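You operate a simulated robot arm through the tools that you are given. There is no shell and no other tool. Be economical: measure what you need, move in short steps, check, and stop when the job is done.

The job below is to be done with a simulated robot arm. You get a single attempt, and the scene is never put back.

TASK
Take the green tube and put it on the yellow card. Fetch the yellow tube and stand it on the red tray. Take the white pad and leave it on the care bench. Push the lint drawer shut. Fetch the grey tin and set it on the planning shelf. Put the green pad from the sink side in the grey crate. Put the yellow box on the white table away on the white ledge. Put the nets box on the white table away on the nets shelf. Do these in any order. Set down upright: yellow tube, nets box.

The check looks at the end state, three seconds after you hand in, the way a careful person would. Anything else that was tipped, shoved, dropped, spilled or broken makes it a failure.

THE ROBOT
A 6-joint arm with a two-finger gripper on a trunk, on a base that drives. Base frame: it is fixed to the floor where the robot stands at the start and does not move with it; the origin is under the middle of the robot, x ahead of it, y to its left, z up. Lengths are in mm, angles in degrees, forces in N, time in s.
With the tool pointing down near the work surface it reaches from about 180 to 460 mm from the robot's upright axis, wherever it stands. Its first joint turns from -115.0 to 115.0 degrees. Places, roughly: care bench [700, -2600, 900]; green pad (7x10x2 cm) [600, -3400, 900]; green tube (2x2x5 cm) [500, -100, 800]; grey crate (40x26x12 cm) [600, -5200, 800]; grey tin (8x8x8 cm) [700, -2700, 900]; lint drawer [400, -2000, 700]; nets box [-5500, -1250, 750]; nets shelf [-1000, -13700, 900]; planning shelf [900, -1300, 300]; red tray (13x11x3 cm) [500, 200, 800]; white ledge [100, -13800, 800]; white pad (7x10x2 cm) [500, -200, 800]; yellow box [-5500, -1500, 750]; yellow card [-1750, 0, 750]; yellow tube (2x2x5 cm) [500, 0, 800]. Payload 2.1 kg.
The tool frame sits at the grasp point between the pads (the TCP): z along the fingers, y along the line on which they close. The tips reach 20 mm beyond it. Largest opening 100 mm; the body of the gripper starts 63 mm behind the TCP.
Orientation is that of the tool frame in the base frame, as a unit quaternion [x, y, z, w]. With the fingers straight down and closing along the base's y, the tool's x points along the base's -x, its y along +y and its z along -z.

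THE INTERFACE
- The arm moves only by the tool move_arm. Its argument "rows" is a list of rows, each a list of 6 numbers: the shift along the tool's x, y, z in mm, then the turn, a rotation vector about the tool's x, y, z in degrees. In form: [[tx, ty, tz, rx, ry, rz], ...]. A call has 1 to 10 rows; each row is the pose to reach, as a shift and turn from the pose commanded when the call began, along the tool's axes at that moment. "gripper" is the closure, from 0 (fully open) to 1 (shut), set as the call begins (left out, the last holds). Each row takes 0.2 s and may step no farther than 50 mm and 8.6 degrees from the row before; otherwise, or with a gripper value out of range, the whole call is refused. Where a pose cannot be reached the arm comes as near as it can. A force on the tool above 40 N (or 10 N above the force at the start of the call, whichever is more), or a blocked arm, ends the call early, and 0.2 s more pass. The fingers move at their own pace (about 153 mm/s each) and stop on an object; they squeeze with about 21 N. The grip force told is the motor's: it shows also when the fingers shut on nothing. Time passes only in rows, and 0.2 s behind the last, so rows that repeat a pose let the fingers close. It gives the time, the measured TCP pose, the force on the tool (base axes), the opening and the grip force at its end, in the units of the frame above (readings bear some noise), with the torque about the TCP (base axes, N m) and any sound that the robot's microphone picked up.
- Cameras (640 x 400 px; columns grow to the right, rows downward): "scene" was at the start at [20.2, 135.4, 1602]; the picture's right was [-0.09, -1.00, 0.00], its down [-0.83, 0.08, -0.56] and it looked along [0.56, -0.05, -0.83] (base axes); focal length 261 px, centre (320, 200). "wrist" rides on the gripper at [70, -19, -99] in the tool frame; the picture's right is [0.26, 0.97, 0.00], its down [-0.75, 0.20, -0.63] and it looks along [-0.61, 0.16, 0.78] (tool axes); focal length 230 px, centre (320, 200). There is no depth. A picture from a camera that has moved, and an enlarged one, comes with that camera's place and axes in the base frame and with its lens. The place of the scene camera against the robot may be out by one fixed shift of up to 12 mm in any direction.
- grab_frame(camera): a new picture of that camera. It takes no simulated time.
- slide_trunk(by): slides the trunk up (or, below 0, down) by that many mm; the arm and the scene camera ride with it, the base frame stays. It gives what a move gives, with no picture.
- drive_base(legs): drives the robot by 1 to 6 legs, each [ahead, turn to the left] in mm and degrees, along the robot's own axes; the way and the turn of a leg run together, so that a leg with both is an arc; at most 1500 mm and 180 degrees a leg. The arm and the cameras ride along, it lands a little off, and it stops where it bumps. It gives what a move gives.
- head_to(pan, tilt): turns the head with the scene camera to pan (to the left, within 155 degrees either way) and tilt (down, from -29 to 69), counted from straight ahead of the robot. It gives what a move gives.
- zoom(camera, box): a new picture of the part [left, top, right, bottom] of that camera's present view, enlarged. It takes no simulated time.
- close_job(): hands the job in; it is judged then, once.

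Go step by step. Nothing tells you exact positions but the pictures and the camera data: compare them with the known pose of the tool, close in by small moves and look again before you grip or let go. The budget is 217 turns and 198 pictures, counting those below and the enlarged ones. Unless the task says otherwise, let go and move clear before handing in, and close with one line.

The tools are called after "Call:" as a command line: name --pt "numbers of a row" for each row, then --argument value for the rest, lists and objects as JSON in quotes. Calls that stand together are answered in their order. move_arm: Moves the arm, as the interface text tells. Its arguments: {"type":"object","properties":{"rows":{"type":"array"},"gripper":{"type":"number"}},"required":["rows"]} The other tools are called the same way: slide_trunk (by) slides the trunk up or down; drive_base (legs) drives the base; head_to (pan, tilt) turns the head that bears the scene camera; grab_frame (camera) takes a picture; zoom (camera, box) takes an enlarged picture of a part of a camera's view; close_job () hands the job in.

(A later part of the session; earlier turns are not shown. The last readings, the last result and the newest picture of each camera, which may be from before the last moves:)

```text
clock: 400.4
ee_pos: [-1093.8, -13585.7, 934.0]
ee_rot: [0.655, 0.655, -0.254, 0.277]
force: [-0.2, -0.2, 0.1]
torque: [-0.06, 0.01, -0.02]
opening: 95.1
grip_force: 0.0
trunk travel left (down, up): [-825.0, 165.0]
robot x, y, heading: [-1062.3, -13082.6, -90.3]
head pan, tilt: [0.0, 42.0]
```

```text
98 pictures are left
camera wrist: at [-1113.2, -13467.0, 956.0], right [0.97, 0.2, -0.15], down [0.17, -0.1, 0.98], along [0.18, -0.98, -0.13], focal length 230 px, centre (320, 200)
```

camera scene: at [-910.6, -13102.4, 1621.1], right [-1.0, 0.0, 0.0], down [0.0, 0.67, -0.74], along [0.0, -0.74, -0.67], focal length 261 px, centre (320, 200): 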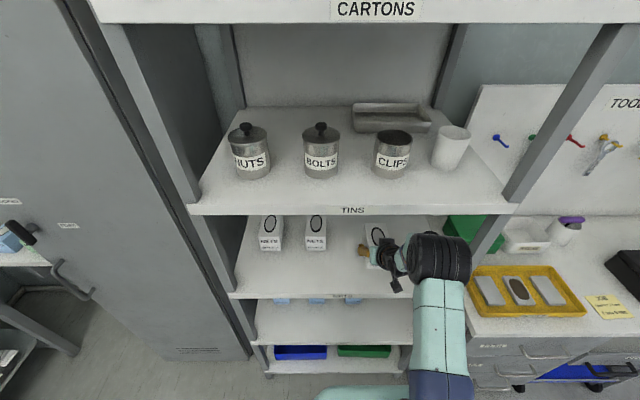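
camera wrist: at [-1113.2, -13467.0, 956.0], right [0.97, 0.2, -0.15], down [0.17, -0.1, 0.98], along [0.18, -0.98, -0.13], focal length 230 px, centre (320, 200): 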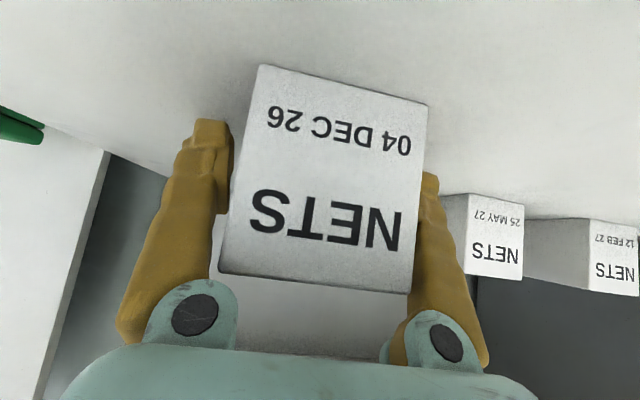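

The box stands on the shelf with both fingers clear. I back straight out and look.

Call:
drive_base --legs '[[-150, 0]]'

Call:
drive_base --legs '[[-250, 0]]'

Call:
grab_frame --camera "scene"

```text
clock: 401.7
ee_pos: [-1092.8, -13435.4, 934.3]
ee_rot: [0.655, 0.656, -0.253, 0.277]
force: [0.0, 0.2, 0.0]
torque: [-0.04, -0.02, 0.01]
opening: 95.3
grip_force: 0.1
trunk travel left (down, up): [-825.0, 165.0]
robot x, y, heading: [-1059.5, -12931.0, -90.5]
head pan, tilt: [0.0, 42.0]
```

```text
clock: 403.6
ee_pos: [-1092.4, -13187.1, 933.5]
ee_rot: [0.656, 0.655, -0.253, 0.276]
force: [-0.4, -0.2, -0.3]
torque: [0.0, 0.01, 0.01]
opening: 95.0
grip_force: 0.0
trunk travel left (down, up): [-825.0, 165.0]
robot x, y, heading: [-1061.1, -12686.2, -89.9]
head pan, tilt: [0.0, 42.0]
```

```text
97 pictures are left
camera scene: at [-909.4, -12705.5, 1621.0], right [-1.0, 0.0, 0.0], down [0.0, 0.67, -0.74], along [0.0, -0.74, -0.67], focal length 261 px, centre (320, 200)
```

scene: 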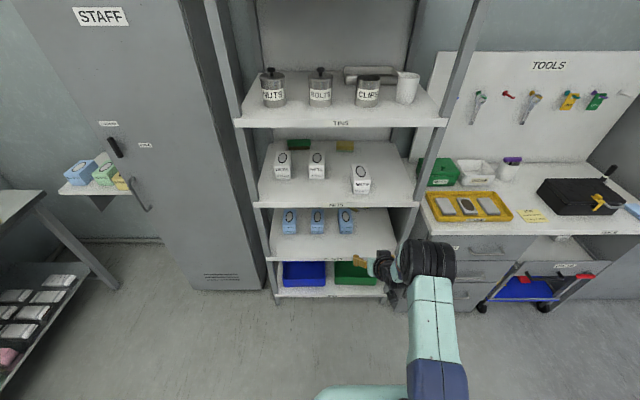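

NETS box is on its shelf. I bring the tool back to straight down and start back along the aisle, toward the sink.

Call:
move_arm --pt "14 0 -28 0 7.5 0" --pt "28 0 -56 0 15 0" --pt "42 0 -84 0 22.5 0" --pt "55 0 -112 0 30 0" --pt "69 0 -140 0 37.5 0" --pt "83 0 -169 0 45 0" --pt "83 0 -169 0 45 0"

Call:
drive_base --legs '[[0, -174]]'

Call:
head_to --pan 0 --tilt 15

```text
clock: 405.1
ee_pos: [-1096.6, -13008.0, 999.3]
ee_rot: [0.703, 0.711, 0.017, 0.004]
force: [0.3, -0.1, 0.2]
torque: [0.01, -0.01, -0.02]
opening: 95.0
grip_force: 0.0
out of reach, approached as far as the arm can: row 3, 4
trunk travel left (down, up): [-825.0, 165.0]
robot x, y, heading: [-1064.7, -12680.8, -90.3]
head pan, tilt: [0.0, 42.0]
```

```text
clock: 412.8
ee_pos: [-1039.2, -12354.9, 998.6]
ee_rot: [0.732, -0.681, -0.005, 0.016]
force: [-0.1, -0.2, 0.5]
torque: [0.02, -0.02, 0.01]
opening: 95.0
grip_force: 0.1
trunk travel left (down, up): [-825.0, 165.0]
robot x, y, heading: [-1059.7, -12683.4, 92.9]
head pan, tilt: [0.0, 42.0]
```

```text
clock: 413.7
ee_pos: [-1039.0, -12354.0, 1000.2]
ee_rot: [0.731, -0.682, -0.003, 0.016]
force: [1.0, -0.6, -0.1]
torque: [0.0, 0.01, 0.0]
opening: 95.0
grip_force: 0.0
trunk travel left (down, up): [-825.0, 165.0]
robot x, y, heading: [-1059.3, -12678.5, 93.0]
head pan, tilt: [0.0, 15.0]
```

Call:
drive_base --legs '[[0, 1.8], [1500, 0], [1500, 0], [1500, 0], [1000, 0]]'

Call:
grab_frame --camera "scene"

```text
clock: 440.3
ee_pos: [-1664.0, -6892.0, 999.9]
ee_rot: [0.756, -0.655, -0.004, 0.017]
force: [0.3, -0.4, 0.1]
torque: [-0.02, 0.02, 0.01]
opening: 95.2
grip_force: 0.1
trunk travel left (down, up): [-825.0, 165.0]
robot x, y, heading: [-1661.1, -7222.0, 97.3]
head pan, tilt: [0.0, 15.0]
```

```text
96 pictures are left
camera scene: at [-1793.0, -7204.0, 1663.5], right [0.99, 0.13, 0.0], down [0.03, -0.26, -0.97], along [-0.12, 0.96, -0.26], focal length 261 px, centre (320, 200)
```

scene: 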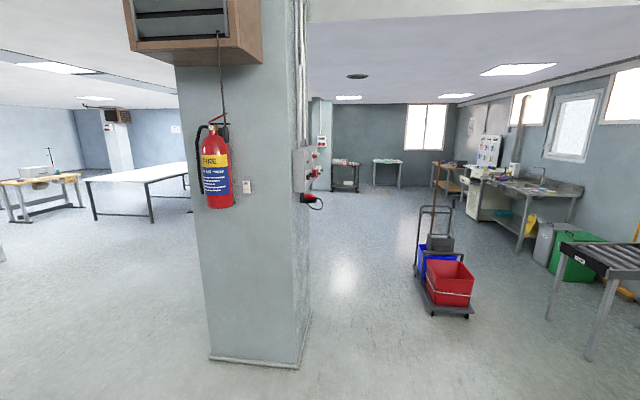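

Pillar ahead-left, cart to the right, as mapped. I go straight along x ≈ -1640 past the cart, then turn toward the sink.

Call:
drive_base --legs '[[0, -7], [1500, 0], [1500, 0], [400, 0]]'

Call:
drive_base --legs '[[0, -80]]'

Call:
grab_frame --camera "scene"

```text
clock: 457.3
ee_pos: [-1615.2, -3521.2, 1000.2]
ee_rot: [-0.706, 0.708, 0.005, -0.016]
force: [-0.1, 0.1, -0.7]
torque: [-0.01, 0.0, 0.01]
opening: 95.2
grip_force: 0.1
trunk travel left (down, up): [-825.0, 165.0]
robot x, y, heading: [-1658.2, -3844.2, 88.9]
head pan, tilt: [0.0, 15.0]
```

```text
clock: 461.2
ee_pos: [-1329.3, -3835.2, 999.6]
ee_rot: [-0.078, 0.997, 0.015, -0.009]
force: [-0.2, 1.2, 0.2]
torque: [-0.01, -0.01, -0.03]
opening: 95.0
grip_force: 0.1
trunk travel left (down, up): [-825.0, 165.0]
robot x, y, heading: [-1656.9, -3844.9, 8.0]
head pan, tilt: [0.0, 15.0]
```

```text
95 pictures are left
camera scene: at [-1635.0, -3700.0, 1663.5], right [0.14, -0.99, 0.0], down [-0.26, -0.04, -0.97], along [0.96, 0.14, -0.26], focal length 261 px, centre (320, 200)
```

scene: 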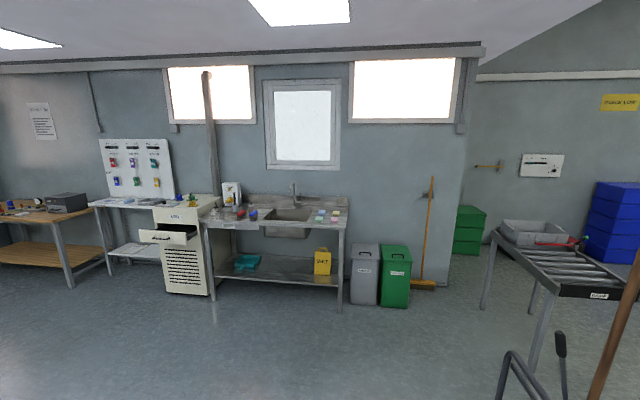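

I see the sink with small coloured pads at its right side, the open lint drawer in the white cabinet, and the crate on the roller table. I zoom on the pads and the drawer.

Call:
zoom --camera "scene" --box '[290, 195, 360, 235]'

Call:
zoom --camera "scene" --box '[90, 185, 240, 300]'

```text
9.14 times, centred on (325, 215) of scene
camera zoom: at [-1635.0, -3700.0, 1663.5], right [0.14, -0.99, 0.0], down [-0.26, -0.04, -0.97], along [0.96, 0.14, -0.26], focal length 2385 px, centre (274, 63)
```

zoom: 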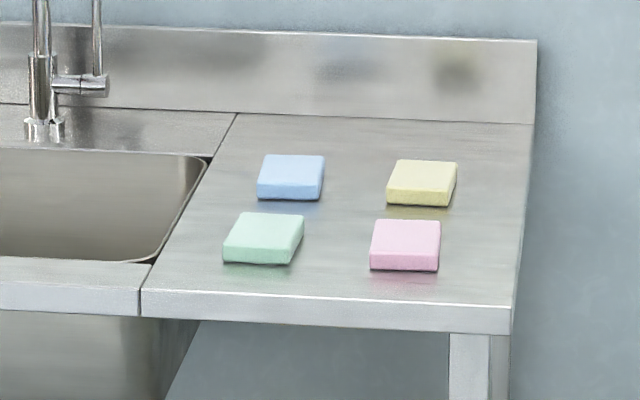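

```text
3.48 times, centred on (165, 242) of scene
camera zoom: at [-1635.0, -3700.0, 1663.5], right [0.14, -0.99, 0.0], down [-0.26, -0.04, -0.97], along [0.96, 0.14, -0.26], focal length 908 px, centre (859, 52)
```

zoom: 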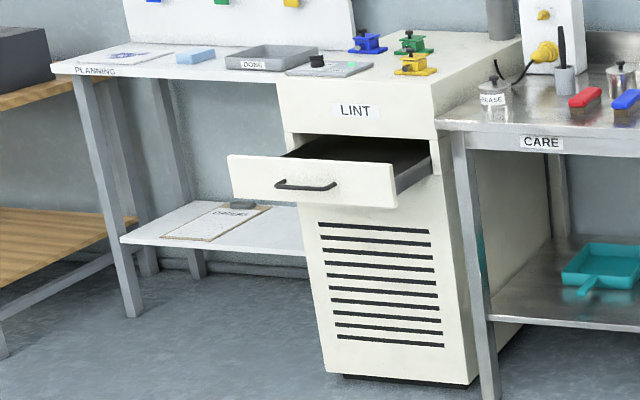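

Green pad is at about (511, -3376, ~905). I drive up toward it.

Call:
drive_base --legs '[[0, 6.5], [1500, 0], [0, -13]]'

Call:
head_to --pan 0 --tilt 40

Call:
grab_frame --camera "scene"

```text
clock: 469.9
ee_pos: [110.3, -3497.3, 999.8]
ee_rot: [-0.021, 1.0, 0.015, -0.008]
force: [-0.3, -0.8, 0.3]
torque: [0.04, -0.04, 0.03]
opening: 95.0
grip_force: 0.1
trunk travel left (down, up): [-825.0, 165.0]
robot x, y, heading: [-218.1, -3469.9, 1.4]
head pan, tilt: [0.0, 15.0]
```

```text
clock: 470.8
ee_pos: [110.7, -3498.4, 999.7]
ee_rot: [-0.021, 1.0, 0.016, -0.008]
force: [1.0, 0.0, -0.4]
torque: [0.01, 0.01, -0.01]
opening: 95.1
grip_force: 0.0
trunk travel left (down, up): [-825.0, 165.0]
robot x, y, heading: [-217.9, -3471.6, 1.4]
head pan, tilt: [0.0, 40.0]
```

```text
92 pictures are left
camera scene: at [-185.8, -3327.2, 1624.0], right [0.03, -1.0, 0.0], down [-0.64, -0.02, -0.77], along [0.77, 0.02, -0.64], focal length 261 px, centre (320, 200)
```

scene: 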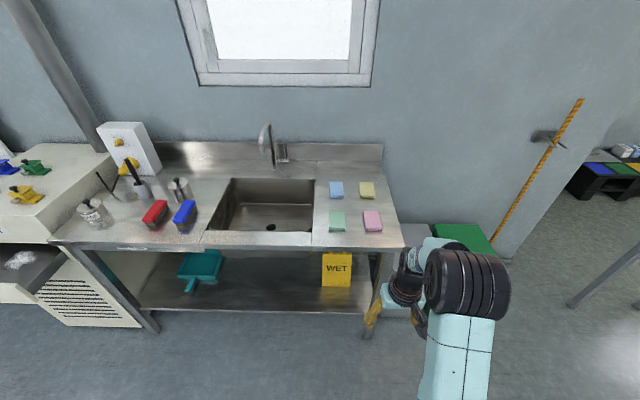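

Green pad at about (547, -3375). I drive in, square up the tool, and move the hand above it.

Call:
drive_base --legs '[[365, 0]]'

Call:
move_arm --pt "-20 30 -10 1.8 -1.0 2.0" --pt "-50 60 -10 1.8 -1.0 2.0" --pt "-70 85 -10 1.8 -1.0 2.0" --pt "-70 85 -10 1.8 -1.0 2.0" --gripper 0

Call:
grab_frame --camera "wrist"

Call:
zoom --camera "scene" --box '[280, 180, 440, 320]'

```text
clock: 473.2
ee_pos: [477.9, -3487.5, 999.7]
ee_rot: [-0.022, 1.0, 0.014, -0.008]
force: [0.7, -0.6, -0.9]
torque: [0.02, 0.04, -0.02]
opening: 95.3
grip_force: 0.0
trunk travel left (down, up): [-825.0, 165.0]
robot x, y, heading: [150.9, -3462.9, 1.6]
head pan, tilt: [0.0, 40.0]
```

```text
clock: 474.2
ee_pos: [545.4, -3397.9, 1011.8]
ee_rot: [-0.005, 1.0, -0.001, 0.0]
force: [0.4, -0.2, 0.1]
torque: [0.04, 0.03, 0.01]
opening: 100.1
grip_force: 0.1
trunk travel left (down, up): [-825.0, 165.0]
robot x, y, heading: [154.6, -3461.0, 1.6]
head pan, tilt: [0.0, 40.0]
```

```text
91 pictures are left
camera wrist: at [476.4, -3418.1, 1110.1], right [-0.27, 0.96, 0.0], down [0.75, 0.21, 0.63], along [0.61, 0.17, -0.78], focal length 230 px, centre (320, 200)
```

wrist: 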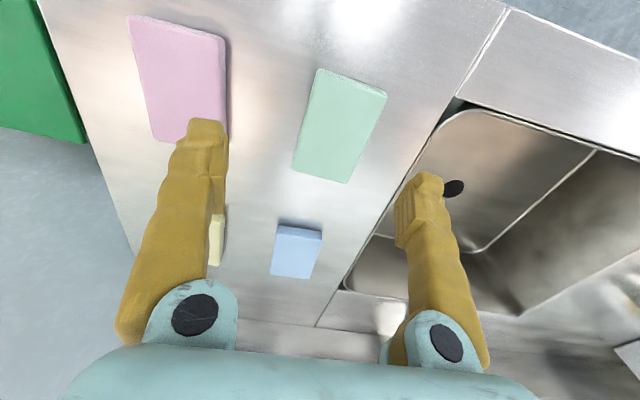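

```text
2.86 times, centred on (360, 250) of scene
camera zoom: at [181.9, -3317.4, 1624.0], right [0.03, -1.0, 0.0], down [-0.64, -0.02, -0.77], along [0.77, 0.02, -0.64], focal length 745 px, centre (206, 57)
```

zoom: 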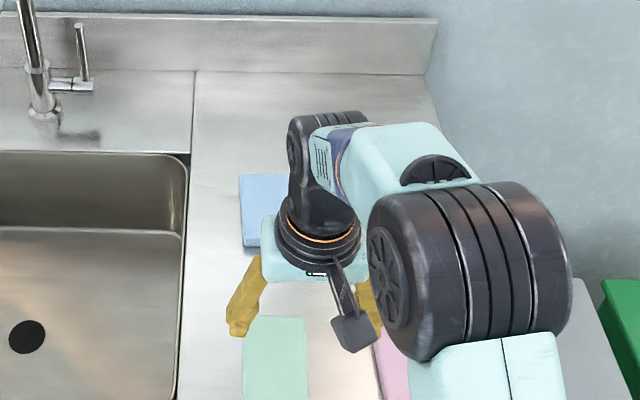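

The pad is square to the base axes, centred near (559, -3380). I lower above it to z 925 and recheck.

Call:
move_arm --pt "-13 18 30 0 0 0" --pt "-13 18 60 0 0 0" --pt "-13 18 87 0 0 0" --pt "-13 18 87 0 0 0"

Call:
grab_frame --camera "wrist"

```text
clock: 475.2
ee_pos: [559.1, -3381.2, 924.3]
ee_rot: [-0.005, 1.0, -0.001, 0.001]
force: [-0.5, -0.2, 1.2]
torque: [-0.02, 0.02, 0.01]
opening: 100.2
grip_force: 0.0
trunk travel left (down, up): [-825.0, 165.0]
robot x, y, heading: [153.5, -3459.6, 1.9]
head pan, tilt: [0.0, 40.0]
```

```text
89 pictures are left
camera wrist: at [490.0, -3401.0, 1022.8], right [-0.27, 0.96, 0.0], down [0.75, 0.21, 0.63], along [0.61, 0.17, -0.78], focal length 230 px, centre (320, 200)
```

wrist: 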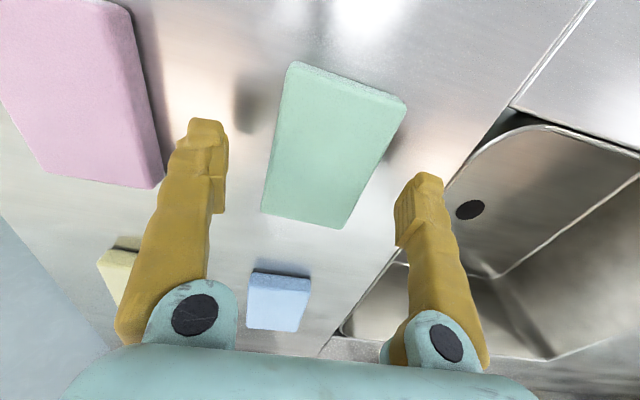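

Pad top is around z 890. I nudge +5 mm in y and go down carefully, watching for touch.

Call:
move_arm --pt "0 5 8 0 0 0" --pt "0 5 14 0 0 0" --pt "0 5 18 0 0 0"

Call:
move_arm --pt "0 0 3 0 0 0" --pt "0 0 6 0 0 0"

Call:
grab_frame --camera "wrist"

```text
clock: 476.0
ee_pos: [558.8, -3377.0, 905.8]
ee_rot: [-0.004, 1.0, -0.001, 0.001]
force: [-0.4, -0.4, 0.7]
torque: [-0.02, 0.01, -0.01]
opening: 99.8
grip_force: 0.2
trunk travel left (down, up): [-825.0, 165.0]
robot x, y, heading: [151.2, -3457.2, 1.5]
head pan, tilt: [0.0, 40.0]
```

```text
clock: 476.6
ee_pos: [558.6, -3376.1, 899.5]
ee_rot: [-0.004, 1.0, -0.001, 0.001]
force: [-0.4, -0.3, 0.4]
torque: [0.01, -0.01, 0.01]
opening: 100.1
grip_force: 0.1
trunk travel left (down, up): [-825.0, 165.0]
robot x, y, heading: [152.7, -3460.8, 1.8]
head pan, tilt: [0.0, 40.0]
```

```text
88 pictures are left
camera wrist: at [490.2, -3396.1, 998.6], right [-0.27, 0.96, 0.0], down [0.75, 0.21, 0.63], along [0.61, 0.17, -0.78], focal length 230 px, centre (320, 200)
```

wrist: 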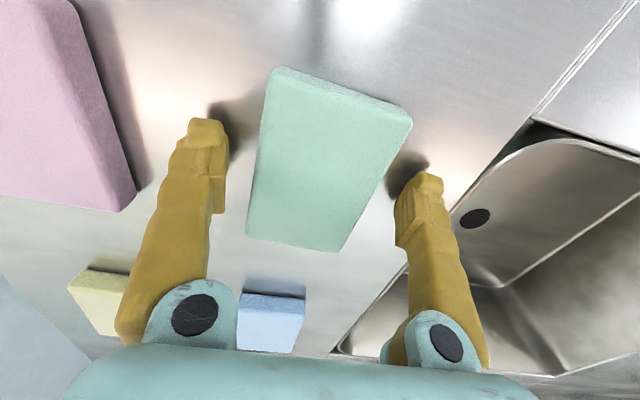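

Call:
move_arm --pt "0 0 3 0 0 0" --pt "0 0 6 0 0 0"

Call:
move_arm --pt "0 0 2 0 0 0" --pt "0 0 4 0 0 0"

Call:
zoom --camera "wrist" --box '[160, 50, 480, 270]'

```text
clock: 477.2
ee_pos: [559.3, -3377.2, 897.4]
ee_rot: [-0.004, 1.0, 0.0, 0.003]
force: [2.6, 0.7, 17.0]
torque: [0.39, 0.05, 0.11]
opening: 99.9
grip_force: 0.0
trunk travel left (down, up): [-825.0, 165.0]
robot x, y, heading: [152.8, -3459.3, 1.6]
head pan, tilt: [0.0, 40.0]
```

```text
clock: 477.7
ee_pos: [558.1, -3377.0, 895.4]
ee_rot: [-0.004, 1.0, 0.0, 0.008]
force: [-5.0, -1.0, 20.5]
torque: [-0.21, 0.2, -0.04]
opening: 100.0
grip_force: 0.1
trunk travel left (down, up): [-825.0, 165.0]
robot x, y, heading: [151.1, -3456.6, 1.5]
head pan, tilt: [0.0, 40.0]
stopped in row 2: the force on the tool passed its limit at 44 N (the readings are from after the stop); the commanded pose is now the measured one
```

```text
1.82 times, centred on (320, 160) of wrist
camera zoom: at [488.6, -3396.7, 993.7], right [-0.27, 0.96, 0.0], down [0.74, 0.21, 0.64], along [0.62, 0.17, -0.77], focal length 418 px, centre (320, 273)
```

zoom: 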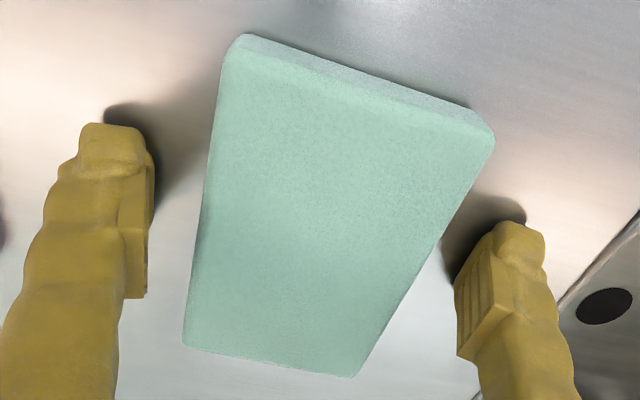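

Fingertips touch the bench (z ≈ 878). I rise 3 mm and close on the pad.

Call:
move_arm --pt "0 0 -4 0 0 0" --pt "0 0 -4 0 0 0"

Call:
move_arm --pt "0 0 0 0 0 0" --pt "0 0 0 0 0 0" --pt "0 0 0 0 0 0" --gripper 1

Call:
move_arm --pt "0 0 -20 0 0 0" --pt "0 0 -60 0 0 0" --pt "0 0 -100 0 0 0" --pt "0 0 -140 0 0 0"

Call:
grab_frame --camera "wrist"

```text
clock: 478.3
ee_pos: [559.9, -3375.7, 897.5]
ee_rot: [-0.005, 1.0, 0.0, 0.005]
force: [-0.1, -0.6, 0.6]
torque: [0.0, 0.0, -0.03]
opening: 100.0
grip_force: 0.1
trunk travel left (down, up): [-825.0, 165.0]
robot x, y, heading: [153.1, -3458.6, 1.6]
head pan, tilt: [0.0, 40.0]
```

```text
clock: 479.1
ee_pos: [561.0, -3376.1, 900.3]
ee_rot: [-0.004, 1.0, -0.001, 0.007]
force: [5.0, 0.6, 23.4]
torque: [0.0, 0.07, 0.05]
opening: 65.1
grip_force: 21.1
trunk travel left (down, up): [-825.0, 165.0]
robot x, y, heading: [151.1, -3461.5, 1.7]
head pan, tilt: [0.0, 40.0]
```

```text
clock: 480.1
ee_pos: [559.5, -3376.5, 1037.7]
ee_rot: [-0.005, 1.0, -0.001, 0.005]
force: [0.1, 0.4, -1.2]
torque: [0.02, -0.01, 0.02]
opening: 65.0
grip_force: 20.7
trunk travel left (down, up): [-825.0, 165.0]
robot x, y, heading: [150.1, -3458.1, 1.8]
head pan, tilt: [0.0, 40.0]
```

```text
86 pictures are left
camera wrist: at [490.6, -3395.8, 1136.1], right [-0.27, 0.96, 0.0], down [0.74, 0.21, 0.64], along [0.61, 0.17, -0.77], focal length 230 px, centre (320, 200)
```

wrist: 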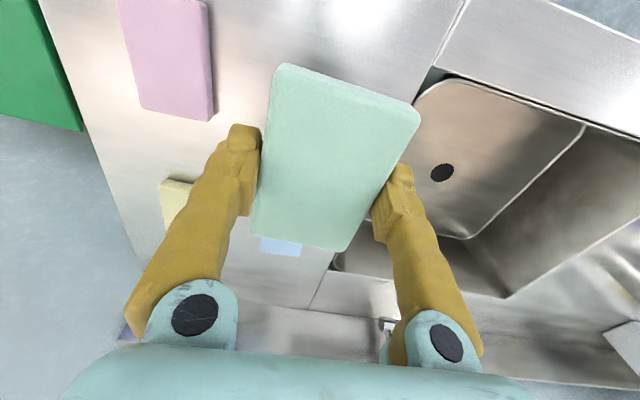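

The green pad is held. I tuck the arm, back off and turn toward the roller table with the crate.

Call:
move_arm --pt "45 -20 -10 0 0 0" --pt "90 -40 -20 0 0 0" --pt "130 -60 -30 0 0 0" --pt "150 -75 -30 0 0 0" --pt "150 -75 -30 0 0 0"

Call:
drive_base --legs '[[-350, 0], [0, -70]]'

Call:
head_to --pan 0 --tilt 30

Call:
grab_frame --camera "scene"

```text
refused: row 1 steps farther than a row can; nothing moved
```

```text
clock: 485.4
ee_pos: [25.6, -3821.0, 1036.9]
ee_rot: [0.563, 0.826, -0.002, 0.004]
force: [-0.3, -0.4, -0.8]
torque: [-0.02, 0.03, 0.06]
opening: 64.6
grip_force: 21.2
trunk travel left (down, up): [-825.0, 165.0]
robot x, y, heading: [-200.1, -3469.5, -67.5]
head pan, tilt: [0.0, 40.0]
```

```text
clock: 486.1
ee_pos: [25.1, -3820.7, 1037.6]
ee_rot: [0.562, 0.827, -0.002, 0.003]
force: [0.3, -0.1, 0.0]
torque: [0.0, -0.02, -0.01]
opening: 64.7
grip_force: 20.7
trunk travel left (down, up): [-825.0, 165.0]
robot x, y, heading: [-196.3, -3470.5, -67.5]
head pan, tilt: [0.0, 30.0]
```

```text
85 pictures are left
camera scene: at [-48.8, -3442.2, 1639.3], right [-0.92, -0.39, 0.0], down [-0.19, 0.46, -0.87], along [0.33, -0.8, -0.5], focal length 261 px, centre (320, 200)
```

scene: 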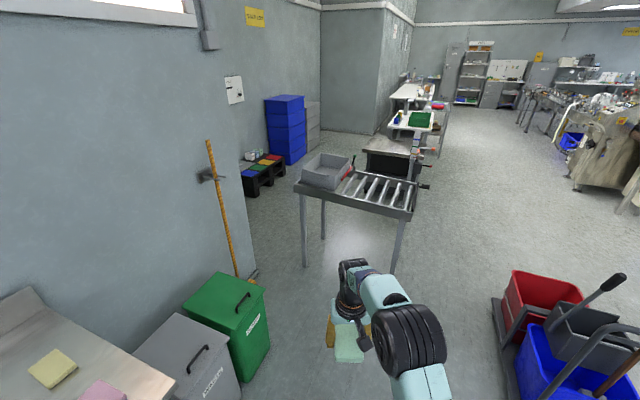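

Crate is at about (580, -5140), long side along y, on the roller table with near edge y ≈ -4850. I drive to about (420, -4640) facing it.

Call:
drive_base --legs '[[0, 5.5], [1000, 0]]'

Call:
head_to --pan 0 --tilt 45

Call:
grab_frame --camera "scene"

```text
clock: 491.8
ee_pos: [513.2, -4690.7, 1037.0]
ee_rot: [0.531, 0.847, -0.003, 0.003]
force: [-0.5, -0.6, -1.3]
torque: [-0.01, 0.01, -0.03]
opening: 64.5
grip_force: 21.3
trunk travel left (down, up): [-825.0, 165.0]
robot x, y, heading: [263.0, -4359.3, -63.2]
head pan, tilt: [0.0, 30.0]
```

```text
clock: 492.6
ee_pos: [514.0, -4691.0, 1038.1]
ee_rot: [0.531, 0.847, -0.002, 0.004]
force: [-0.1, 0.2, -0.1]
torque: [0.02, 0.0, -0.01]
opening: 64.8
grip_force: 21.0
trunk travel left (down, up): [-825.0, 165.0]
robot x, y, heading: [264.8, -4359.9, -62.9]
head pan, tilt: [0.0, 45.0]
```

```text
84 pictures are left
camera scene: at [407.6, -4311.1, 1616.7], right [-0.89, -0.45, 0.0], down [-0.32, 0.63, -0.71], along [0.32, -0.63, -0.71], focal length 261 px, centre (320, 200)
```

scene: 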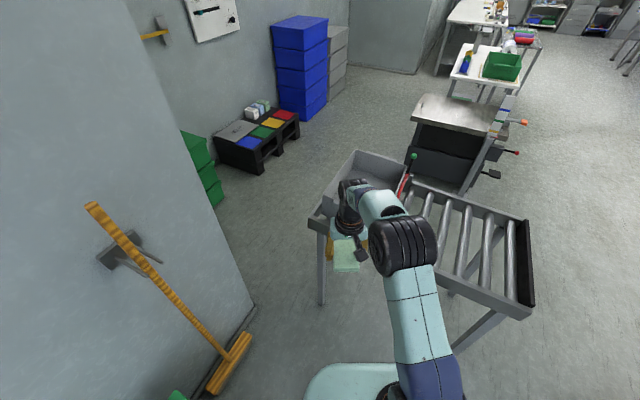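

I move in another 390 mm; the hand stays above the crate rim.

Call:
drive_base --legs '[[380, 0]]'

Call:
grab_frame --camera "wrist"

Call:
grab_frame --camera "scene"

```text
clock: 495.0
ee_pos: [689.1, -5035.6, 1037.5]
ee_rot: [0.531, 0.847, -0.003, 0.004]
force: [-1.1, -0.9, -0.6]
torque: [-0.01, 0.01, 0.0]
opening: 64.5
grip_force: 21.0
trunk travel left (down, up): [-825.0, 165.0]
robot x, y, heading: [436.9, -4700.1, -63.0]
head pan, tilt: [0.0, 45.0]
```

```text
83 pictures are left
camera wrist: at [642.4, -4979.9, 1135.8], right [0.76, 0.65, 0.0], down [0.5, -0.58, 0.64], along [0.41, -0.48, -0.77], focal length 230 px, centre (320, 200)
```

wrist: 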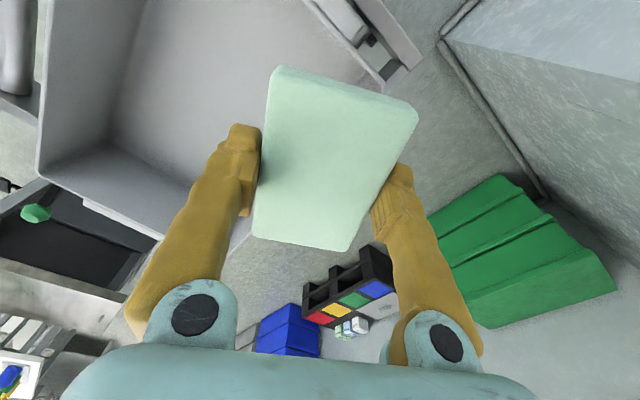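

```text
82 pictures are left
camera scene: at [582.3, -4655.6, 1616.7], right [-0.89, -0.45, 0.0], down [-0.32, 0.63, -0.71], along [0.32, -0.63, -0.71], focal length 261 px, centre (320, 200)
```

scene: 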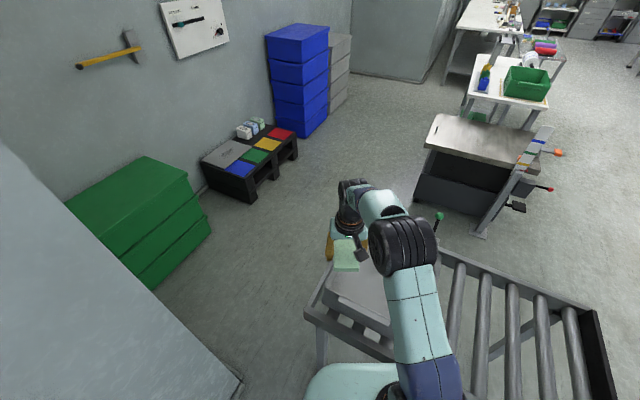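

The crate interior spans about x 485–715, y down to -5290. I move the pad to its middle, (600, -5090).

Call:
move_arm --pt "-3 -35 0 0 0 0" --pt "-6 -70 0 0 0 0" --pt "-10 -104 0 0 0 0" --pt "-10 -104 30 0 0 0" --pt "-10 -104 30 0 0 0"

Call:
grab_frame --camera "wrist"

Call:
grab_frame --camera "scene"

```text
clock: 496.2
ee_pos: [599.5, -5091.6, 1009.6]
ee_rot: [0.532, 0.847, -0.003, 0.005]
force: [0.0, 0.8, -0.1]
torque: [0.0, 0.04, 0.02]
opening: 64.5
grip_force: 20.9
trunk travel left (down, up): [-825.0, 165.0]
robot x, y, heading: [435.6, -4699.5, -63.1]
head pan, tilt: [0.0, 45.0]
```

```text
81 pictures are left
camera wrist: at [552.8, -5036.4, 1107.9], right [0.76, 0.65, 0.0], down [0.5, -0.58, 0.64], along [0.41, -0.48, -0.77], focal length 230 px, centre (320, 200)
```

wrist: 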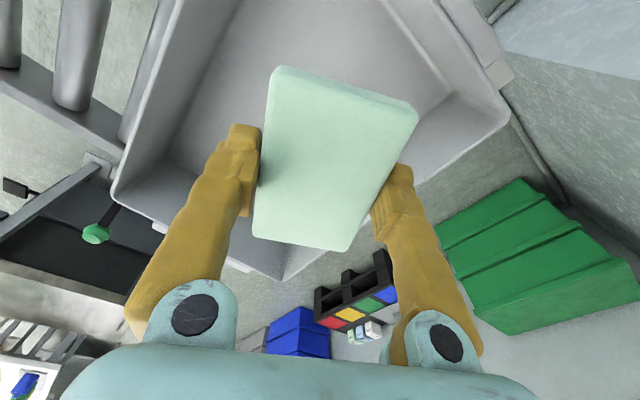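

```text
80 pictures are left
camera scene: at [582.8, -4656.3, 1616.7], right [-0.89, -0.45, 0.0], down [-0.32, 0.63, -0.71], along [0.32, -0.63, -0.71], focal length 261 px, centre (320, 200)
```

scene: 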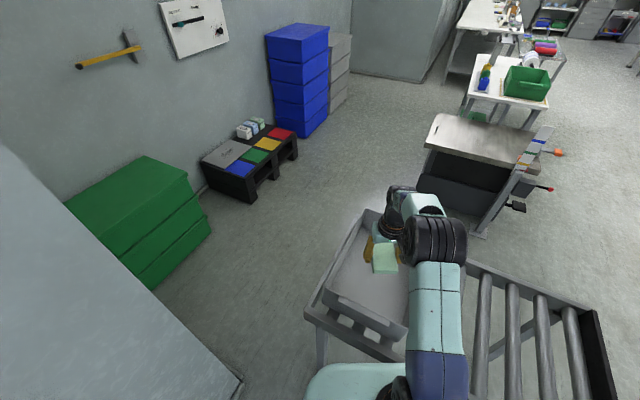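

The pad is over the crate interior. Lowering inside.

Call:
move_arm --pt "0 0 45 0 0 0" --pt "0 0 90 0 0 0" --pt "0 0 130 0 0 0" --pt "0 0 155 0 0 0"

Call:
grab_frame --camera "wrist"

```text
clock: 497.2
ee_pos: [597.2, -5095.0, 852.5]
ee_rot: [0.531, 0.847, -0.002, 0.004]
force: [0.3, 0.6, 0.5]
torque: [-0.02, 0.01, -0.03]
opening: 64.6
grip_force: 21.8
trunk travel left (down, up): [-825.0, 165.0]
robot x, y, heading: [437.1, -4703.5, -63.2]
head pan, tilt: [0.0, 45.0]
```

```text
79 pictures are left
camera wrist: at [551.9, -5039.3, 950.0], right [0.76, 0.65, 0.0], down [0.5, -0.58, 0.64], along [0.41, -0.48, -0.77], focal length 230 px, centre (320, 200)
```

wrist: 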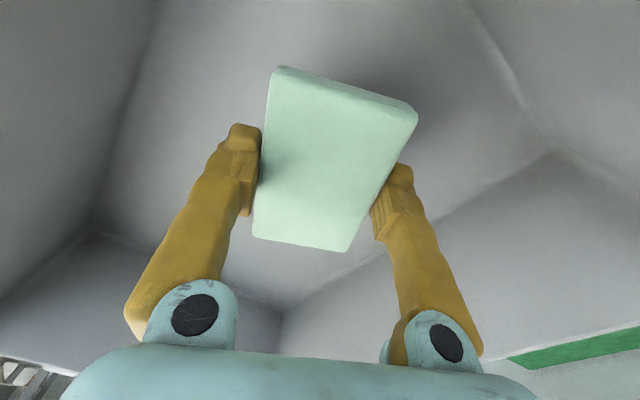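

Well inside the crate. I continue down in small steps until it touches.

Call:
move_arm --pt "0 0 5 0 0 0" --pt "0 0 10 0 0 0" --pt "0 0 15 0 0 0"

Call:
move_arm --pt "0 0 4 0 0 0" --pt "0 0 8 0 0 0"

Call:
grab_frame --camera "wrist"

```text
clock: 498.0
ee_pos: [599.4, -5093.6, 837.3]
ee_rot: [0.531, 0.847, -0.004, 0.005]
force: [-0.9, -0.5, 0.1]
torque: [-0.01, -0.01, 0.01]
opening: 64.6
grip_force: 20.8
trunk travel left (down, up): [-825.0, 165.0]
robot x, y, heading: [440.4, -4701.7, -63.3]
head pan, tilt: [0.0, 45.0]
```

```text
clock: 498.6
ee_pos: [600.6, -5093.2, 830.2]
ee_rot: [0.532, 0.847, -0.003, 0.004]
force: [-0.6, 0.8, -0.4]
torque: [0.02, -0.02, -0.01]
opening: 64.8
grip_force: 21.1
trunk travel left (down, up): [-825.0, 165.0]
robot x, y, heading: [437.5, -4702.6, -63.1]
head pan, tilt: [0.0, 45.0]
```

```text
78 pictures are left
camera wrist: at [554.1, -5037.6, 927.1], right [0.76, 0.65, 0.0], down [0.5, -0.58, 0.64], along [0.41, -0.48, -0.77], focal length 230 px, centre (320, 200)
```

wrist: 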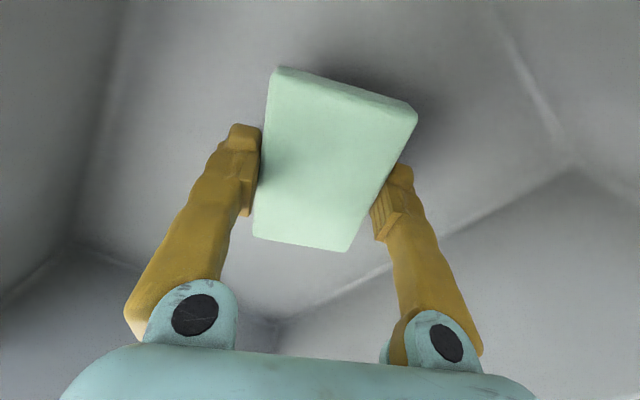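

Call:
move_arm --pt "0 0 5 0 0 0" --pt "0 0 10 0 0 0"

Call:
move_arm --pt "0 0 3 0 0 0" --pt "0 0 6 0 0 0"

Call:
move_arm --pt "0 0 3 0 0 0" --pt "0 0 6 0 0 0"

```text
clock: 499.2
ee_pos: [599.5, -5092.8, 819.7]
ee_rot: [0.531, 0.847, -0.002, 0.004]
force: [-0.6, -0.7, 0.5]
torque: [0.01, 0.0, -0.02]
opening: 64.4
grip_force: 21.9
trunk travel left (down, up): [-825.0, 165.0]
robot x, y, heading: [437.9, -4707.1, -63.1]
head pan, tilt: [0.0, 45.0]
```

```text
clock: 499.8
ee_pos: [599.7, -5092.2, 814.4]
ee_rot: [0.532, 0.847, -0.002, 0.004]
force: [-0.1, 0.0, -1.0]
torque: [0.04, 0.0, 0.02]
opening: 64.6
grip_force: 21.2
trunk travel left (down, up): [-825.0, 165.0]
robot x, y, heading: [443.1, -4703.0, -63.0]
head pan, tilt: [0.0, 45.0]
```

```text
clock: 500.4
ee_pos: [602.0, -5092.0, 807.8]
ee_rot: [0.531, 0.847, -0.003, 0.004]
force: [-0.2, -0.9, 0.1]
torque: [0.03, 0.02, -0.03]
opening: 64.4
grip_force: 21.1
trunk travel left (down, up): [-825.0, 165.0]
robot x, y, heading: [438.4, -4705.7, -63.1]
head pan, tilt: [0.0, 45.0]
```

Call:
move_arm --pt "0 0 3 0 0 0" --pt "0 0 6 0 0 0"

Call:
move_arm --pt "0 0 3 0 0 0" --pt "0 0 5 0 0 0"

Call:
zoom --camera "wrist" --box '[200, 40, 460, 260]'

```text
clock: 501.1
ee_pos: [601.7, -5092.0, 807.0]
ee_rot: [0.532, 0.847, -0.007, 0.01]
force: [-1.8, 5.6, 23.7]
torque: [0.51, -0.8, 0.16]
opening: 64.8
grip_force: 20.6
trunk travel left (down, up): [-825.0, 165.0]
robot x, y, heading: [442.8, -4702.0, -63.1]
head pan, tilt: [0.0, 45.0]
stopped in row 2: the force on the tool passed its limit at 43 N (the readings are from after the stop); the commanded pose is now the measured one
```

```text
clock: 501.5
ee_pos: [602.7, -5092.4, 806.3]
ee_rot: [0.531, 0.847, -0.008, 0.013]
force: [-2.6, 11.4, 30.3]
torque: [0.78, -1.05, 0.26]
opening: 64.6
grip_force: 21.0
trunk travel left (down, up): [-825.0, 165.0]
robot x, y, heading: [437.7, -4702.0, -62.9]
head pan, tilt: [0.0, 45.0]
stopped in row 2: the force on the tool passed its limit at 43 N (the readings are from after the stop); the commanded pose is now the measured one
```

```text
1.82 times, centred on (330, 150) of wrist
camera zoom: at [555.4, -5035.1, 903.5], right [0.76, 0.65, -0.01], down [0.5, -0.57, 0.65], along [0.42, -0.5, -0.76], focal length 418 px, centre (302, 291)
```

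zoom: 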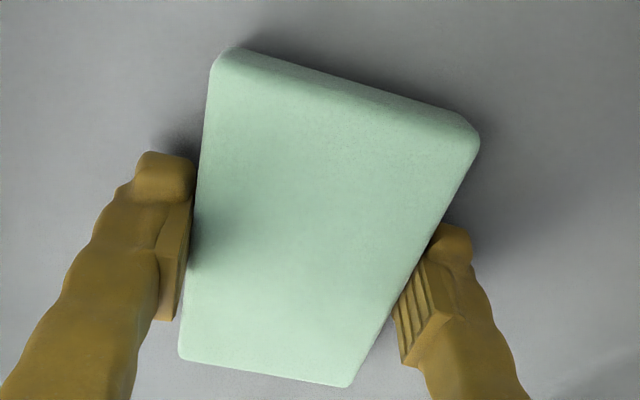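

It rests on the crate floor. I ease up, open and withdraw straight up.

Call:
move_arm --pt "0 0 -3 0 0 0" --pt "0 0 -3 0 0 0"

Call:
move_arm --pt "0 0 0 0 0 0" --pt "0 0 0 0 0 0" --gripper 0.15

Call:
move_arm --pt "0 0 -30 0 0 0" --pt "0 0 -80 0 0 0" --pt "0 0 -130 0 0 0" --pt "0 0 -180 0 0 0" --pt "0 0 -230 0 0 0"

Call:
grab_frame --camera "wrist"

```text
clock: 502.1
ee_pos: [603.0, -5095.1, 807.1]
ee_rot: [0.532, 0.847, -0.008, 0.011]
force: [-1.3, 5.8, 12.1]
torque: [0.31, -0.39, 0.22]
opening: 64.4
grip_force: 21.1
trunk travel left (down, up): [-825.0, 165.0]
robot x, y, heading: [439.5, -4701.6, -63.0]
head pan, tilt: [0.0, 45.0]
```

```text
clock: 502.7
ee_pos: [602.6, -5097.0, 806.8]
ee_rot: [0.531, 0.847, -0.007, 0.01]
force: [-0.5, 1.7, 2.3]
torque: [0.06, -0.12, 0.07]
opening: 85.4
grip_force: 0.2
trunk travel left (down, up): [-825.0, 165.0]
robot x, y, heading: [439.9, -4702.6, -63.0]
head pan, tilt: [0.0, 45.0]
```

```text
clock: 503.9
ee_pos: [601.2, -5091.1, 1035.5]
ee_rot: [0.531, 0.847, -0.006, 0.01]
force: [0.4, 0.6, 0.1]
torque: [-0.01, 0.01, 0.01]
opening: 85.3
grip_force: 0.1
trunk travel left (down, up): [-825.0, 165.0]
robot x, y, heading: [439.8, -4708.9, -63.0]
head pan, tilt: [0.0, 45.0]
```

```text
76 pictures are left
camera wrist: at [555.1, -5034.2, 1133.7], right [0.76, 0.65, -0.01], down [0.5, -0.58, 0.65], along [0.42, -0.49, -0.76], focal length 230 px, centre (320, 200)
```

wrist: 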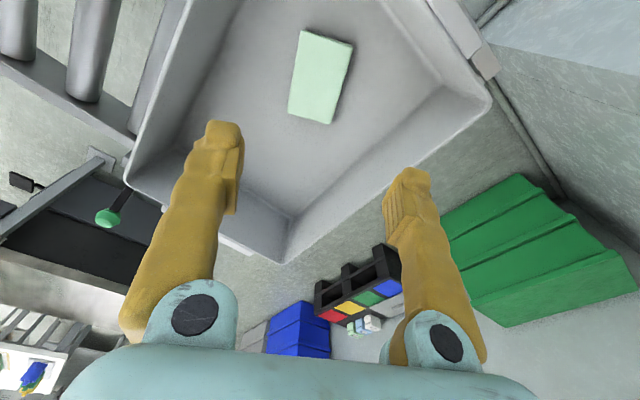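

Green pad lies in the crate. I tuck, back off and go to the care bench side.

Call:
move_arm --pt "45 0 0 0 0 0" --pt "90 0 0 0 0 0" --pt "130 0 0 0 0 0" --pt "130 0 0 0 0 0"

Call:
drive_base --legs '[[-1050, 0], [0, 63], [-150, 0]]'

Call:
drive_base --legs '[[0, 90], [1100, 0], [0, -90]]'

Call:
head_to --pan 0 --tilt 38

Call:
grab_frame --camera "scene"

```text
clock: 504.9
ee_pos: [545.8, -4976.0, 1033.2]
ee_rot: [0.532, 0.847, -0.007, 0.01]
force: [0.9, -0.4, -0.8]
torque: [0.0, -0.01, 0.04]
opening: 85.0
grip_force: 0.1
trunk travel left (down, up): [-825.0, 165.0]
robot x, y, heading: [441.0, -4702.0, -63.1]
head pan, tilt: [0.0, 45.0]
```

```text
clock: 514.1
ee_pos: [96.1, -3791.3, 1031.4]
ee_rot: [-0.004, 1.0, 0.0, 0.01]
force: [-0.1, 0.4, 0.2]
torque: [0.01, -0.04, 0.01]
opening: 84.9
grip_force: 0.0
trunk travel left (down, up): [-825.0, 165.0]
robot x, y, heading: [-196.8, -3770.5, 1.6]
head pan, tilt: [0.0, 45.0]
```

```text
clock: 527.3
ee_pos: [82.2, -2712.0, 1031.9]
ee_rot: [0.003, 1.0, 0.0, 0.012]
force: [-0.3, -0.2, -0.3]
torque: [0.0, -0.03, -0.03]
opening: 85.0
grip_force: 0.1
trunk travel left (down, up): [-825.0, 165.0]
robot x, y, heading: [-209.7, -2690.1, 0.6]
head pan, tilt: [0.0, 45.0]
```

```text
clock: 528.0
ee_pos: [82.1, -2711.8, 1031.8]
ee_rot: [0.004, 1.0, 0.0, 0.012]
force: [-0.1, 1.1, -0.2]
torque: [0.03, 0.03, 0.01]
opening: 85.2
grip_force: 0.0
trunk travel left (down, up): [-825.0, 165.0]
robot x, y, heading: [-209.5, -2688.9, 0.8]
head pan, tilt: [0.0, 38.0]
```

```text
75 pictures are left
camera scene: at [-176.3, -2546.3, 1626.9], right [0.01, -1.0, 0.0], down [-0.62, -0.01, -0.79], along [0.79, 0.01, -0.62], focal length 261 px, centre (320, 200)
```

scene: 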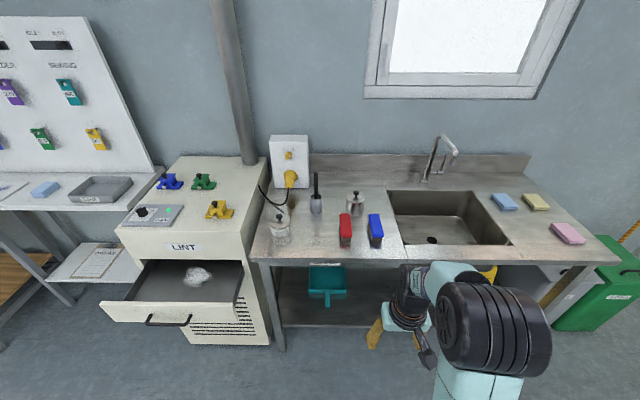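

Call:
zoom --camera "scene" --box '[250, 160, 400, 260]'

Call:
zoom --camera "scene" --box '[90, 220, 290, 350]'

```text
4.00 times, centred on (325, 210) of scene
camera zoom: at [-176.3, -2546.3, 1626.9], right [0.01, -1.0, 0.0], down [-0.62, -0.01, -0.79], along [0.79, 0.01, -0.62], focal length 1044 px, centre (300, 160)
```

zoom: 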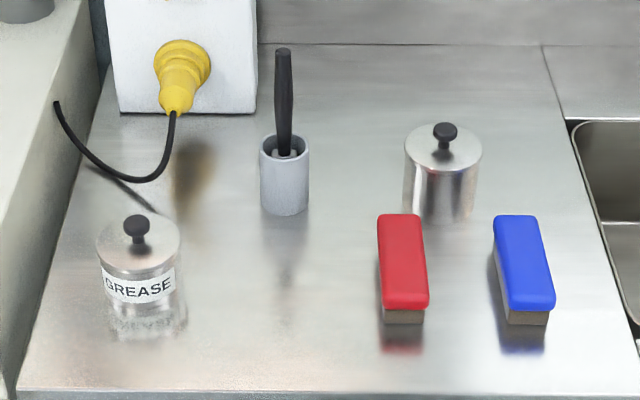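

```text
3.08 times, centred on (190, 285) of scene
camera zoom: at [-176.3, -2546.3, 1626.9], right [0.01, -1.0, 0.0], down [-0.62, -0.01, -0.79], along [0.79, 0.01, -0.62], focal length 803 px, centre (720, -62)
```

zoom: 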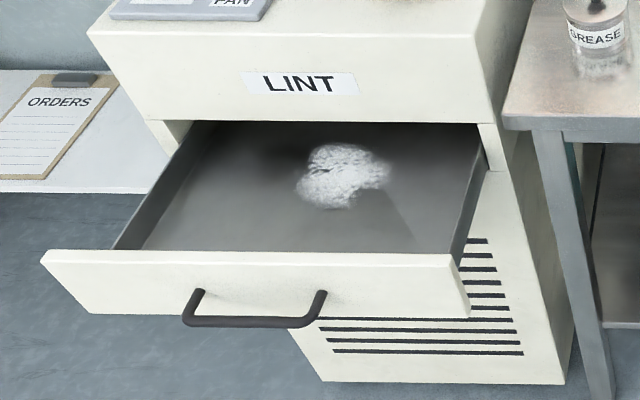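

The grey tin is the plain one at about (700, -2686) (the other is labelled GREASE); the lint drawer sticks out ~180 mm. I drive up and pitch the tool 45° forward, to grip the tin and later reach under the planning table.

Call:
drive_base --legs '[[405, 0]]'

Call:
move_arm --pt "-34 4 -5 0 -7.5 0" --pt "-68 8 -10 0 -15 0" --pt "-102 12 -15 0 -22.5 0" --pt "-136 16 -20 0 -30 0" --pt "-170 20 -25 0 -37.5 0" --pt "-200 24 -30 0 -45 0" --pt "-200 24 -30 0 -45 0" --gripper 0

Call:
grab_frame --camera "scene"

Call:
grab_frame --camera "wrist"

```text
clock: 530.5
ee_pos: [484.8, -2704.5, 1032.3]
ee_rot: [0.002, 1.0, 0.0, 0.012]
force: [0.3, 0.3, -0.4]
torque: [-0.02, 0.02, 0.0]
opening: 85.0
grip_force: 0.1
trunk travel left (down, up): [-825.0, 165.0]
robot x, y, heading: [194.9, -2682.8, 1.2]
head pan, tilt: [0.0, 38.0]
```

```text
clock: 532.1
ee_pos: [687.4, -2680.5, 1065.9]
ee_rot: [0.001, 0.919, -0.001, 0.395]
force: [0.0, 0.2, -0.8]
torque: [0.03, 0.0, 0.05]
opening: 100.1
grip_force: 0.1
trunk travel left (down, up): [-825.0, 165.0]
robot x, y, heading: [191.5, -2676.6, 1.0]
head pan, tilt: [0.0, 38.0]
```

```text
72 pictures are left
camera scene: at [226.5, -2540.0, 1627.0], right [0.02, -1.0, 0.0], down [-0.62, -0.01, -0.79], along [0.79, 0.01, -0.62], focal length 261 px, centre (320, 200)
```

scene: 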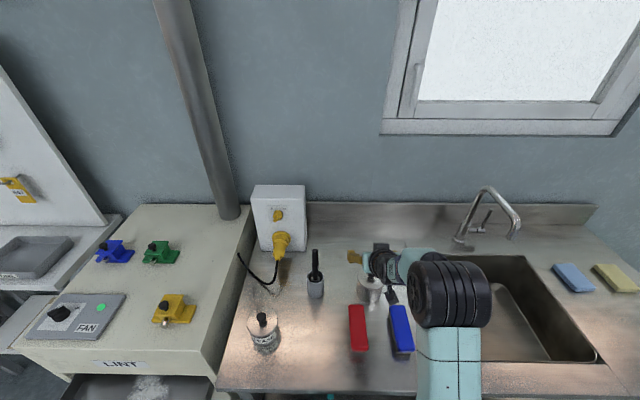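

```text
71 pictures are left
camera wrist: at [569.0, -2699.0, 1082.9], right [-0.17, 0.97, -0.19], down [0.06, 0.2, 0.98], along [0.98, 0.16, -0.09], focal length 230 px, centre (320, 200)
```

wrist: 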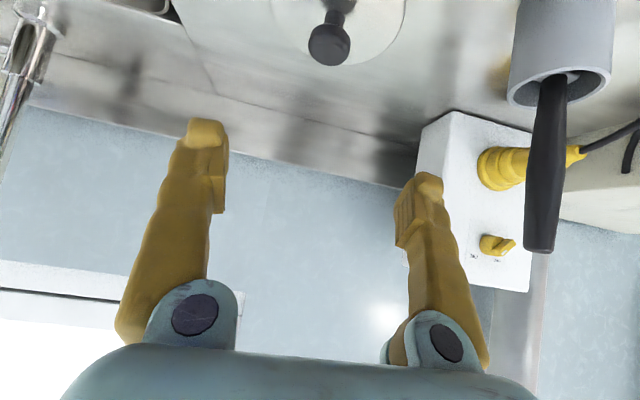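

Knob and lid place the tin at about (700, -2688). I lower over it partway and check the fingers straddle it.

Call:
move_arm --pt "25 -4 32 0 0 0" --pt "50 -7 65 0 0 0" --pt "50 -7 65 0 0 0"

Call:
grab_frame --camera "wrist"

Call:
zoom --camera "scene" --box '[310, 220, 450, 360]'

```text
clock: 532.9
ee_pos: [697.8, -2687.4, 984.1]
ee_rot: [0.002, 0.919, -0.002, 0.394]
force: [0.1, -0.1, 0.3]
torque: [-0.04, 0.0, -0.02]
opening: 100.1
grip_force: 0.0
trunk travel left (down, up): [-825.0, 165.0]
robot x, y, heading: [193.6, -2681.7, 1.1]
head pan, tilt: [0.0, 38.0]
```

```text
70 pictures are left
camera wrist: at [579.6, -2706.1, 1002.6], right [-0.17, 0.97, -0.19], down [0.06, 0.2, 0.98], along [0.98, 0.16, -0.1], focal length 230 px, centre (320, 200)
```

wrist: 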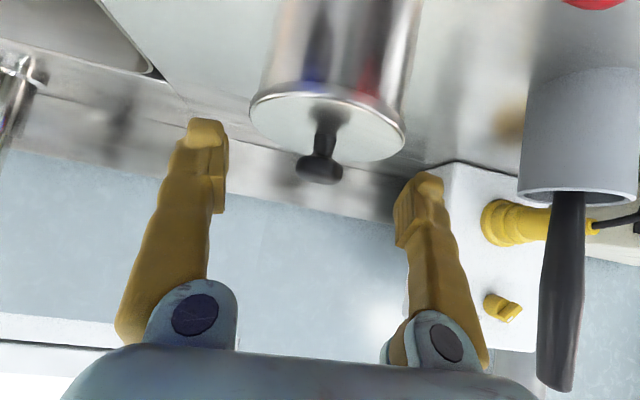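

```text
2.86 times, centred on (380, 290) of scene
camera zoom: at [226.2, -2539.8, 1627.0], right [0.02, -1.0, 0.0], down [-0.61, -0.01, -0.79], along [0.79, 0.01, -0.62], focal length 745 px, centre (149, -57)
```

zoom: 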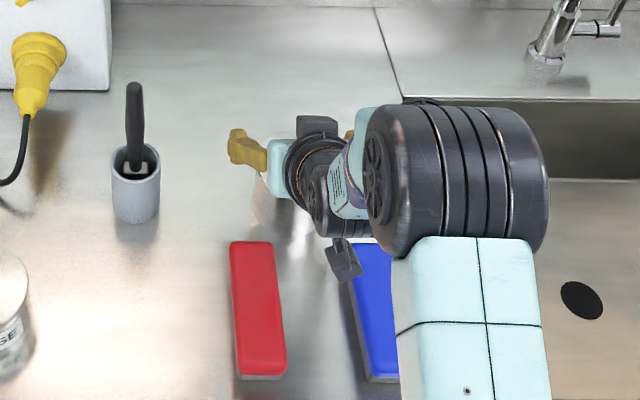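

Lid centre about (691, -2690, 957). I lower to z 927 and close gently.

Call:
move_arm --pt "15 -1 12 0 0 0" --pt "30 -2.5 24 0 0 0" --pt "46 -2.5 35 0 0 0" --pt "46 -2.5 35 0 0 0"

Call:
grab_frame --camera "wrist"

```text
clock: 533.9
ee_pos: [692.3, -2690.0, 927.0]
ee_rot: [0.002, 0.919, -0.002, 0.394]
force: [-0.3, -0.6, 0.1]
torque: [0.0, 0.0, -0.01]
opening: 100.1
grip_force: 0.0
trunk travel left (down, up): [-825.0, 165.0]
robot x, y, heading: [194.1, -2684.6, 1.1]
head pan, tilt: [0.0, 38.0]
```

```text
68 pictures are left
camera wrist: at [573.9, -2708.8, 944.4], right [-0.17, 0.97, -0.19], down [0.06, 0.2, 0.98], along [0.98, 0.16, -0.1], focal length 230 px, centre (320, 200)
```

wrist: 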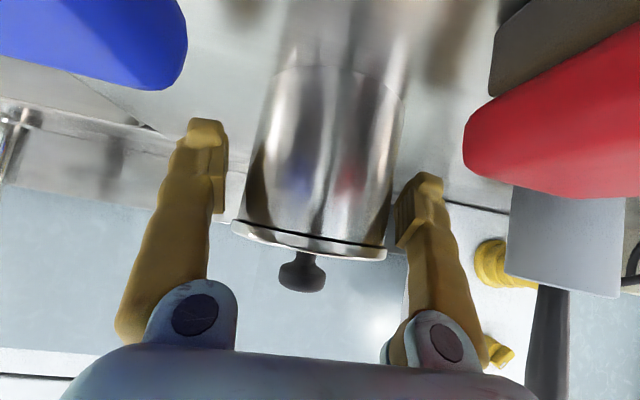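

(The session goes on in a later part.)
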